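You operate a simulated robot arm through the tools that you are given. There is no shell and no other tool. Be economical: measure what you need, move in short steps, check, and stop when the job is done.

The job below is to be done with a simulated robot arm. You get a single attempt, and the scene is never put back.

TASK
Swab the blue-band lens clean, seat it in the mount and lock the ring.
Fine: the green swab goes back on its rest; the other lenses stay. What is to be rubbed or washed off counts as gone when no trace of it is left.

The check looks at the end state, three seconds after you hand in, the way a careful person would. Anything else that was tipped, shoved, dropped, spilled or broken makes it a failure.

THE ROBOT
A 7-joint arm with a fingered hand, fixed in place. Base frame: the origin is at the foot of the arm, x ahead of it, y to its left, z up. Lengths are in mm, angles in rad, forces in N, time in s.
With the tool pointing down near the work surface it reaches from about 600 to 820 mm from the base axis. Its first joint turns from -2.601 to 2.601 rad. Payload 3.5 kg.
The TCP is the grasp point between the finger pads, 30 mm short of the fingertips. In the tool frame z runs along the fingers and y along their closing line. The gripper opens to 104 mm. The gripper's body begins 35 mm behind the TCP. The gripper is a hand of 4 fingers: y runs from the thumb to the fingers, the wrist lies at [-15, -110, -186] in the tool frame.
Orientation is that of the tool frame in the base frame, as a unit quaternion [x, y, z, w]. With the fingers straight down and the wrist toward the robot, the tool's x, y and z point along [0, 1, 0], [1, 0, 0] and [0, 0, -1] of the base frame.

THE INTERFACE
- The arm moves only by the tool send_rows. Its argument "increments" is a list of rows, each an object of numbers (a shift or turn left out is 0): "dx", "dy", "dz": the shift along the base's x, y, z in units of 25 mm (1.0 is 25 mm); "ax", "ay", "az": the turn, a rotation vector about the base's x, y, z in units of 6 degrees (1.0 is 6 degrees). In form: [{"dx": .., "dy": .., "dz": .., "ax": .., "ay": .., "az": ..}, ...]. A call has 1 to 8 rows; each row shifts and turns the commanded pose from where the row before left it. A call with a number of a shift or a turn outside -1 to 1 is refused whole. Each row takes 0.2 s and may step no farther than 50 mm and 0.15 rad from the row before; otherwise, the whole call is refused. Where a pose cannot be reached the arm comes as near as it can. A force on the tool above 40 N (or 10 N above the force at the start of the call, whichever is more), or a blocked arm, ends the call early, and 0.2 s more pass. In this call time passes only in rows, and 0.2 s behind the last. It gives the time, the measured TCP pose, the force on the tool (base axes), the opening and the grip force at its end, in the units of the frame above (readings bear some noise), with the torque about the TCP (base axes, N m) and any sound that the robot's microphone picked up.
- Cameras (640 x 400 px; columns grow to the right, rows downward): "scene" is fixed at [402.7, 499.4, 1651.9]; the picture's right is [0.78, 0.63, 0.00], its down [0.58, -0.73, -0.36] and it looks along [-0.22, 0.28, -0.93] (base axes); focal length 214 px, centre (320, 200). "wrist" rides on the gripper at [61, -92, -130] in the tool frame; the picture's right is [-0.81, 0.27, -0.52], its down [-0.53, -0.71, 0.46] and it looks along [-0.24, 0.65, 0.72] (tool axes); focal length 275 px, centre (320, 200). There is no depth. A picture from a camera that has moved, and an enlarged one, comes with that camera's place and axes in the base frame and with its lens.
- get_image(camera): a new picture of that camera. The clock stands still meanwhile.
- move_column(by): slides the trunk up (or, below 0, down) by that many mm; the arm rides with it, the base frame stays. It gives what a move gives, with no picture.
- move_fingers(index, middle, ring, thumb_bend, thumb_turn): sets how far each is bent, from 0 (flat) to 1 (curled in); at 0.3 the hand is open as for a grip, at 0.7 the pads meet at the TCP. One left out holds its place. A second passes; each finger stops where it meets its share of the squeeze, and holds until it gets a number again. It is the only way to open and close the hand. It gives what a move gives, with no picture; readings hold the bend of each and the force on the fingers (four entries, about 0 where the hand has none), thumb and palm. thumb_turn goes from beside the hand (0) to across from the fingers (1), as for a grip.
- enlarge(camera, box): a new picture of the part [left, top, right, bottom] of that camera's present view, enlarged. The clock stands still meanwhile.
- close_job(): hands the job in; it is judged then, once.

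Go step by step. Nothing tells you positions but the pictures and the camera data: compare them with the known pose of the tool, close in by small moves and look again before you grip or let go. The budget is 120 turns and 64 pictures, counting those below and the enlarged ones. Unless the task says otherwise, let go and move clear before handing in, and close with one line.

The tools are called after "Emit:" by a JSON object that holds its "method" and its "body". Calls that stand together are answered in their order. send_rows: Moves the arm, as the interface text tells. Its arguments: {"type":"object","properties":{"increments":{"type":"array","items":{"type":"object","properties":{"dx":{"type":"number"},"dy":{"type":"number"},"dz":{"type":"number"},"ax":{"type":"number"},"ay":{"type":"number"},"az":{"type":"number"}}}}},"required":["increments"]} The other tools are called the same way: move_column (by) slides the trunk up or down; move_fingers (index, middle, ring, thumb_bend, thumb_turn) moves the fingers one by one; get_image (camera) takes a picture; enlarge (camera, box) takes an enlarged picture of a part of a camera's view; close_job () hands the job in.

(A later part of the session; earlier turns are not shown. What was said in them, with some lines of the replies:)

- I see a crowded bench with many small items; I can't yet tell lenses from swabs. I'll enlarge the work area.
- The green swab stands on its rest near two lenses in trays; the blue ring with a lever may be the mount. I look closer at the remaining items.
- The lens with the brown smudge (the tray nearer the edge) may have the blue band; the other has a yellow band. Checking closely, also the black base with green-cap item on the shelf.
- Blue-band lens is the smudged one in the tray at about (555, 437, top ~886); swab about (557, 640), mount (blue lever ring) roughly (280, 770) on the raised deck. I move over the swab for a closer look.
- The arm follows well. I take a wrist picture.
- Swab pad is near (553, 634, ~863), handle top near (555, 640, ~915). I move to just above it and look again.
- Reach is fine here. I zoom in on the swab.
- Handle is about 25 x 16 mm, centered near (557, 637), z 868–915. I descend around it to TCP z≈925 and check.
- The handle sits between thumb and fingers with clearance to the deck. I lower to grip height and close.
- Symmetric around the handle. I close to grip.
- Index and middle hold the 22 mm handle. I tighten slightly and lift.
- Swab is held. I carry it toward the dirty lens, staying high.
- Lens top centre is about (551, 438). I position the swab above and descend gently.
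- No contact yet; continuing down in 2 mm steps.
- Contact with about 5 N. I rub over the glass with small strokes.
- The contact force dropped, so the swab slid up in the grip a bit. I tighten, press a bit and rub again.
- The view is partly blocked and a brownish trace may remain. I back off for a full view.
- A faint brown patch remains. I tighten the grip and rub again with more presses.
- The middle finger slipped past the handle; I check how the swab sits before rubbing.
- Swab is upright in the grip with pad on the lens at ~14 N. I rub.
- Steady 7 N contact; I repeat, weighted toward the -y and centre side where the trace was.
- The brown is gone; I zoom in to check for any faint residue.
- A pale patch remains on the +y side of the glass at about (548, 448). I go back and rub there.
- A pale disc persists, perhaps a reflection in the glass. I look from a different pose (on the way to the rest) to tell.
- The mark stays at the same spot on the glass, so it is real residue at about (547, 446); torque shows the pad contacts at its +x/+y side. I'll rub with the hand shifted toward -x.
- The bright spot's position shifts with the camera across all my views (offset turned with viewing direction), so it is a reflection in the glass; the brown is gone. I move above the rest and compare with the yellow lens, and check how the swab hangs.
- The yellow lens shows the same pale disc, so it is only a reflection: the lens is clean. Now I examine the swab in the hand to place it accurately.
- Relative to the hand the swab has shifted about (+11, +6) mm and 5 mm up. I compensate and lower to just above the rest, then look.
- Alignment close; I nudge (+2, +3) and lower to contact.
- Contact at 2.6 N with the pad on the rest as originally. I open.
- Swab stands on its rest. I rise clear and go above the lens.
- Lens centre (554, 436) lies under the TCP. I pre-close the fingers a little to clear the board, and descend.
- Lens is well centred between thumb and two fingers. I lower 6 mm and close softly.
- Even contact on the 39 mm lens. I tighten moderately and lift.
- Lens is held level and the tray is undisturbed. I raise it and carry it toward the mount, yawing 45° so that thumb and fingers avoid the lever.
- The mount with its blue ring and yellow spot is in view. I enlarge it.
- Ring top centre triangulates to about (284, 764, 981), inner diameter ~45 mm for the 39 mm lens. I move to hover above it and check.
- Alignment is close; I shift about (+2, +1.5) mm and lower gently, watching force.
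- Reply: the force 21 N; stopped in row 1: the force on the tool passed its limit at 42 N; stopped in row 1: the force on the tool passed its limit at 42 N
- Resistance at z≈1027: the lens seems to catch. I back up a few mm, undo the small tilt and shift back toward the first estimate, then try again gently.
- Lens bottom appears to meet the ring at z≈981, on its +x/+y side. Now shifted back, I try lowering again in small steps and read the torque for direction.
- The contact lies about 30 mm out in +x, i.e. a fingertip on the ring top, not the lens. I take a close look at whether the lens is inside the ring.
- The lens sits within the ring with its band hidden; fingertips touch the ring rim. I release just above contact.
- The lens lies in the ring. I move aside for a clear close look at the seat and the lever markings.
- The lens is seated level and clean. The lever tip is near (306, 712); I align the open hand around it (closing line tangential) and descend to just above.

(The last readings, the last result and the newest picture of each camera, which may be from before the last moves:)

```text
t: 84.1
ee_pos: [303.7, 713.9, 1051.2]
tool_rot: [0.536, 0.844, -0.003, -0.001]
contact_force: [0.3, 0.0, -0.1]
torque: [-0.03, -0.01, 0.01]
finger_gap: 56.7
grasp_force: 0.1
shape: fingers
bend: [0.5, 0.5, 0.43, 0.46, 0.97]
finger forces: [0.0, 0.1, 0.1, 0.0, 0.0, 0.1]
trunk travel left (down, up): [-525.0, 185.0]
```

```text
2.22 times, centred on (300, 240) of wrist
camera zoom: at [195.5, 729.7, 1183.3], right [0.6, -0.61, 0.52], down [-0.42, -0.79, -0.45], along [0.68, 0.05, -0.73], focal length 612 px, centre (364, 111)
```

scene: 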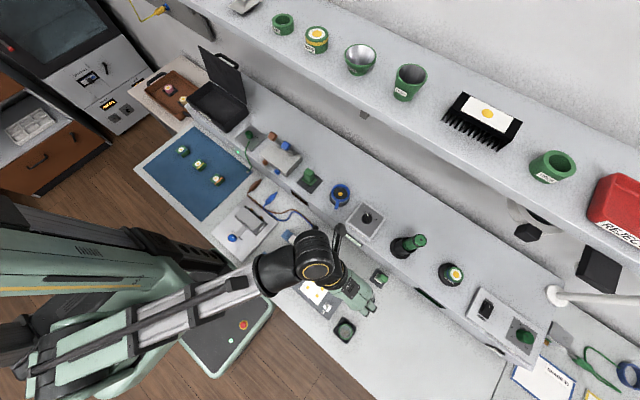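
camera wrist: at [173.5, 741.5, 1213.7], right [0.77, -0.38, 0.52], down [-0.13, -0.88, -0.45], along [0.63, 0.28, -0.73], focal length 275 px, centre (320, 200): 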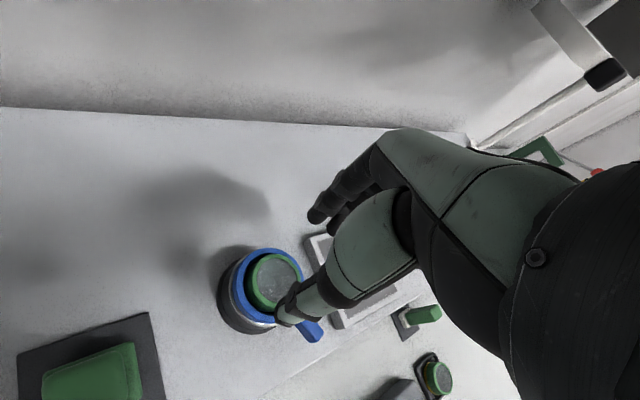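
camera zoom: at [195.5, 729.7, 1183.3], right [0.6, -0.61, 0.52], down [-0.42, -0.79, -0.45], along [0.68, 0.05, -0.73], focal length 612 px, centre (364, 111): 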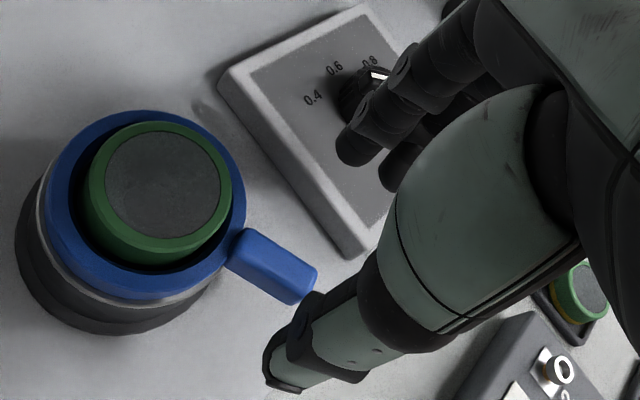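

The lever will lie between index and thumb; I narrow the hand to stay clear of the knob box and lower.

Emit:
{"method": "move_fingers", "body": {"index": 0.57, "middle": 0.57, "ring": 0.57, "thumb_bend": 0.53}}

Emit:
{"method": "send_rows", "body": {"increments": [{"dz": -0.6}, {"dz": -0.5}, {"dz": -0.4}]}}

Emit:
{"method": "enlarge", "body": {"camera": "wrist", "box": [200, 150, 400, 330]}}

```text
t: 85.1
ee_pos: [305.0, 713.1, 1052.9]
tool_rot: [0.535, 0.845, -0.002, 0.0]
contact_force: [-1.0, -0.2, -0.2]
torque: [-0.02, 0.02, 0.02]
finger_gap: 41.0
grasp_force: 0.1
shape: fingers
bend: [0.56, 0.56, 0.56, 0.53, 0.97]
finger forces: [0.0, 0.1, 0.0, 0.0, 0.0, 0.0]
trunk travel left (down, up): [-525.0, 185.0]
```

```text
t: 85.9
ee_pos: [305.0, 713.9, 1015.0]
tool_rot: [0.535, 0.845, -0.003, 0.0]
contact_force: [0.8, 0.7, 0.9]
torque: [0.02, 0.01, -0.02]
finger_gap: 40.7
grasp_force: 0.1
shape: fingers
bend: [0.56, 0.56, 0.56, 0.53, 0.97]
finger forces: [0.0, 0.0, 0.0, 0.1, 0.0, 0.1]
trunk travel left (down, up): [-525.0, 185.0]
```

```text
2.22 times, centred on (300, 240) of wrist
camera zoom: at [195.4, 729.7, 1146.3], right [0.6, -0.61, 0.52], down [-0.42, -0.79, -0.45], along [0.68, 0.05, -0.73], focal length 612 px, centre (364, 111)
```

zoom: 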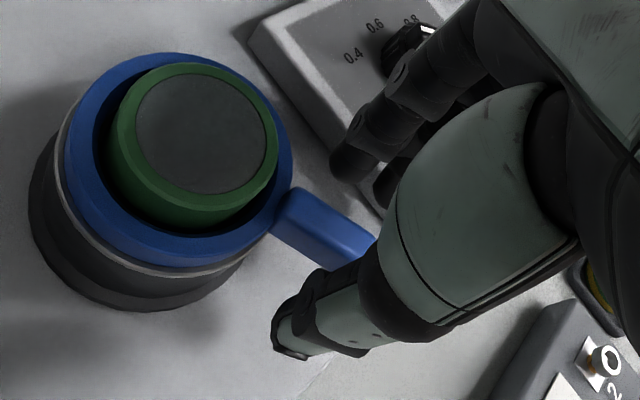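

The lever lies between index and thumb. I lower 5 mm and pinch softly to confirm contact.

Emit:
{"method": "send_rows", "body": {"increments": [{"dz": -0.2}]}}

Emit:
{"method": "move_fingers", "body": {"index": 0.66, "middle": 0.66, "thumb_bend": 0.64}}

```text
t: 86.3
ee_pos: [303.8, 713.8, 1009.9]
tool_rot: [0.536, 0.844, -0.003, -0.001]
contact_force: [0.5, -0.2, -0.1]
torque: [0.0, -0.02, 0.0]
finger_gap: 41.1
grasp_force: 0.0
shape: fingers
bend: [0.56, 0.56, 0.56, 0.53, 0.97]
finger forces: [0.0, 0.0, 0.0, 0.0, 0.0, 0.1]
trunk travel left (down, up): [-525.0, 185.0]
```

```text
t: 87.3
ee_pos: [304.6, 714.1, 1009.9]
tool_rot: [0.535, 0.845, -0.003, -0.001]
contact_force: [-1.0, -0.4, -0.1]
torque: [0.01, -0.01, 0.01]
finger_gap: 15.5
grasp_force: 0.2
shape: fingers
bend: [0.66, 0.66, 0.56, 0.63, 0.97]
finger forces: [0.1, 0.0, 0.0, 0.0, 0.9, 0.1]
trunk travel left (down, up): [-525.0, 185.0]
```

Emit:
{"method": "move_fingers", "body": {"index": 0.7, "middle": 0.7}}

```text
t: 88.3
ee_pos: [304.2, 714.0, 1011.3]
tool_rot: [0.535, 0.845, -0.003, -0.001]
contact_force: [-0.6, -1.1, 0.3]
torque: [0.02, 0.0, 0.0]
finger_gap: 10.6
grasp_force: 0.3
shape: fingers
bend: [0.7, 0.7, 0.56, 0.63, 0.97]
finger forces: [0.2, 0.0, 0.0, 0.0, 0.9, 0.0]
trunk travel left (down, up): [-525.0, 185.0]
```

The lever is pinched lightly (gap ~11 mm). I swing it clockwise by 12° first to feel whether it turns.

Emit:
{"method": "send_rows", "body": {"increments": [{"dx": -0.216, "dy": -0.072, "az": -1}, {"dx": -0.22, "dy": -0.052, "az": -1}]}}

```text
t: 88.9
ee_pos: [294.5, 711.5, 1010.2]
tool_rot: [0.621, 0.784, -0.003, -0.001]
contact_force: [1.3, -0.4, 0.6]
torque: [-0.01, -0.01, -0.01]
finger_gap: 10.6
grasp_force: 0.8
shape: fingers
bend: [0.69, 0.69, 0.56, 0.63, 0.98]
finger forces: [0.8, 0.6, 0.0, 0.1, 0.5, 0.0]
trunk travel left (down, up): [-525.0, 185.0]
```

It turns with almost no resistance. I continue along the arc.

Emit:
{"method": "send_rows", "body": {"increments": [{"dx": -0.224, "dy": -0.028, "az": -1}, {"dx": -0.228, "dy": -0.008, "az": -1}, {"dx": -0.228, "dy": 0.02, "az": -1}, {"dx": -0.224, "dy": 0.04, "az": -1}]}}

Emit:
{"method": "get_image", "body": {"camera": "scene"}}

```text
t: 89.9
ee_pos: [272.2, 711.8, 1010.3]
tool_rot: [0.771, 0.637, -0.002, -0.001]
contact_force: [-1.0, 0.3, 0.0]
torque: [-0.01, 0.03, 0.01]
finger_gap: 10.5
grasp_force: 0.6
shape: fingers
bend: [0.69, 0.7, 0.56, 0.63, 0.98]
finger forces: [0.4, 0.0, 0.1, 0.0, 1.0, 0.1]
trunk travel left (down, up): [-525.0, 185.0]
```

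```text
3 pictures are left
```

scene: 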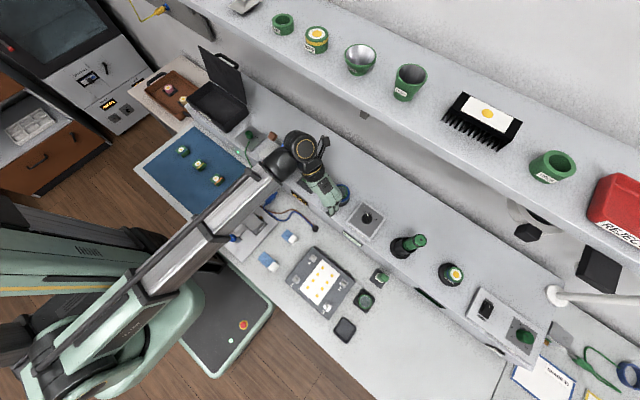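

Still light grip on the lever (gap 10.5), turning freely. I continue, two steps at a time, feeling for the stop.

Emit:
{"method": "send_rows", "body": {"increments": [{"dx": -0.216, "dy": 0.068, "az": -1}, {"dx": -0.208, "dy": 0.088, "az": -1}]}}

Emit:
{"method": "send_rows", "body": {"increments": [{"dx": -0.2, "dy": 0.108, "az": -1}, {"dx": -0.188, "dy": 0.128, "az": -1}]}}

```text
t: 90.5
ee_pos: [262.5, 714.9, 1010.4]
tool_rot: [0.833, 0.553, -0.002, -0.001]
contact_force: [6.9, -2.2, 2.5]
torque: [-0.02, -0.18, 0.06]
finger_gap: 12.2
grasp_force: 3.7
shape: fingers
bend: [0.67, 0.67, 0.56, 0.64, 0.98]
finger forces: [3.0, 3.6, 0.0, 0.1, 0.0, 0.1]
trunk travel left (down, up): [-525.0, 185.0]
```

```text
t: 91.1
ee_pos: [253.3, 718.2, 1009.3]
tool_rot: [0.887, 0.462, 0.0, -0.002]
contact_force: [16.5, -7.0, 7.4]
torque: [-0.27, -0.53, 0.09]
finger_gap: 19.7
grasp_force: 9.0
shape: fingers
bend: [0.61, 0.61, 0.56, 0.64, 0.98]
finger forces: [9.3, 7.9, 0.0, 0.0, 0.0, 0.0]
trunk travel left (down, up): [-525.0, 185.0]
```

A firm stop is reached (fingers pressed with 17 N): the ring is turned about 45° to its end. I ease back, open and rise.

Emit:
{"method": "send_rows", "body": {"increments": [{"dx": 0.188, "dy": -0.128, "az": 1}, {"dx": 0.2, "dy": -0.108, "az": 1}]}}

Emit:
{"method": "move_fingers", "body": {"index": 0.55, "middle": 0.55, "thumb_bend": 0.52}}

Emit:
{"method": "send_rows", "body": {"increments": [{"dz": 0.8}, {"dz": 1}, {"dz": 1}, {"dx": 0.6, "dy": -1}, {"dx": 0.6, "dy": -1}]}}

Emit:
{"method": "enlarge", "body": {"camera": "scene", "box": [285, 150, 395, 230]}}

```text
t: 91.7
ee_pos: [260.7, 715.9, 1009.7]
tool_rot: [0.832, 0.555, -0.003, -0.001]
contact_force: [4.8, -4.7, 0.2]
torque: [-0.1, -0.13, 0.02]
finger_gap: 14.2
grasp_force: 3.3
shape: fingers
bend: [0.66, 0.67, 0.56, 0.64, 0.98]
finger forces: [3.3, 2.8, 0.0, 0.1, 0.1, 0.0]
trunk travel left (down, up): [-525.0, 185.0]
```

```text
t: 92.7
ee_pos: [261.2, 716.2, 1008.9]
tool_rot: [0.832, 0.554, -0.002, -0.002]
contact_force: [-0.2, 0.0, -0.1]
torque: [-0.01, 0.02, -0.01]
finger_gap: 42.4
grasp_force: 0.2
shape: fingers
bend: [0.55, 0.55, 0.56, 0.52, 0.98]
finger forces: [0.1, 0.0, 0.0, 0.0, 0.0, 0.1]
trunk travel left (down, up): [-525.0, 185.0]
```

```text
t: 93.9
ee_pos: [290.3, 663.8, 1080.3]
tool_rot: [0.833, 0.554, -0.002, -0.002]
contact_force: [0.0, 1.3, 0.6]
torque: [0.01, 0.01, -0.03]
finger_gap: 42.5
grasp_force: 0.1
shape: fingers
bend: [0.55, 0.55, 0.56, 0.52, 0.98]
finger forces: [0.0, 0.0, 0.0, 0.0, 0.0, 0.0]
trunk travel left (down, up): [-525.0, 185.0]
```

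```text
5.00 times, centred on (340, 190) of scene
camera zoom: at [402.7, 499.4, 1651.9], right [0.78, 0.63, 0.0], down [0.58, -0.73, -0.36], along [-0.22, 0.28, -0.93], focal length 1072 px, centre (220, 250)
```

zoom: 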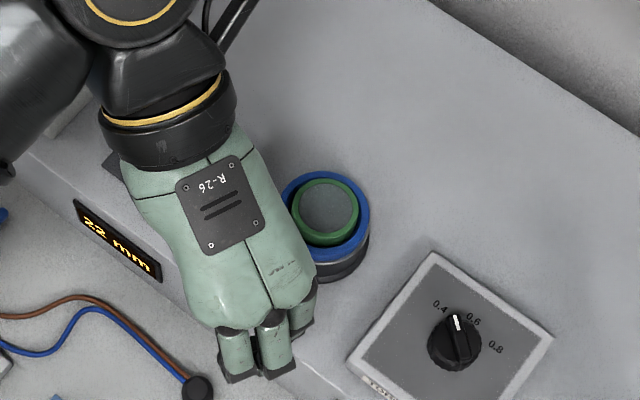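

The lens sits in the ring, lever hidden by the hand. I withdraw fully and take a last look.

Emit:
{"method": "send_rows", "body": {"increments": [{"dz": 1, "dx": 0.4}, {"dz": 1, "dx": 0.6}, {"dx": 0.9, "dy": -0.8, "dz": 0.8, "az": 0.9}, {"dx": 0.9, "dy": -0.9, "az": 0.9}, {"dx": 0.9, "dy": -0.9, "az": 0.9}, {"dx": 0.9, "dy": -0.9, "az": 0.9}, {"dx": 0.8, "dy": -1}, {"dx": 0.8, "dy": -1}]}}

Emit:
{"method": "enlarge", "body": {"camera": "scene", "box": [290, 155, 390, 225]}}

```text
t: 95.7
ee_pos: [446.3, 527.3, 1150.0]
tool_rot: [0.713, 0.701, -0.002, -0.001]
contact_force: [0.4, -0.2, 0.2]
torque: [0.01, -0.01, -0.01]
finger_gap: 42.4
grasp_force: 0.0
shape: fingers
bend: [0.55, 0.55, 0.56, 0.52, 0.98]
finger forces: [0.0, 0.0, 0.1, 0.0, 0.0, 0.0]
trunk travel left (down, up): [-525.0, 185.0]
```

```text
5.71 times, centred on (340, 190) of scene
camera zoom: at [402.7, 499.4, 1651.9], right [0.78, 0.63, 0.0], down [0.58, -0.73, -0.36], along [-0.22, 0.28, -0.93], focal length 1226 px, centre (206, 257)
```

zoom: 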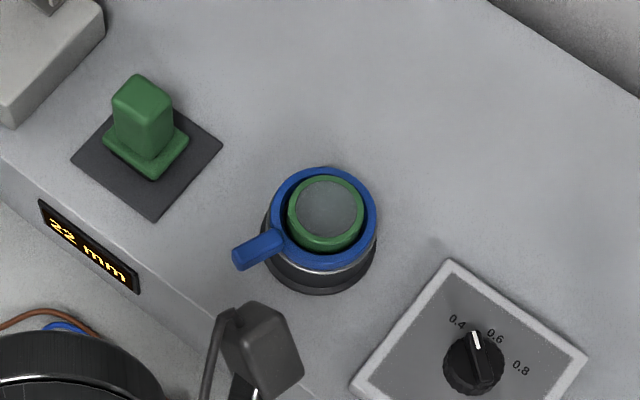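

The lever has swung to its stop, the clean lens is in the mount and the display is lit (22 mm). The swab stood on its rest and the other lens was untouched when last seen, and the hand is clear, so I hand in.

Emit:
{"method": "close_job", "body": {}}

```text
The job is handed in.
```

The blue-band lens is swabbed clean and seated in the mount. The ring is locked at its end stop, the green swab is back on its rest, and the other lenses were not moved.
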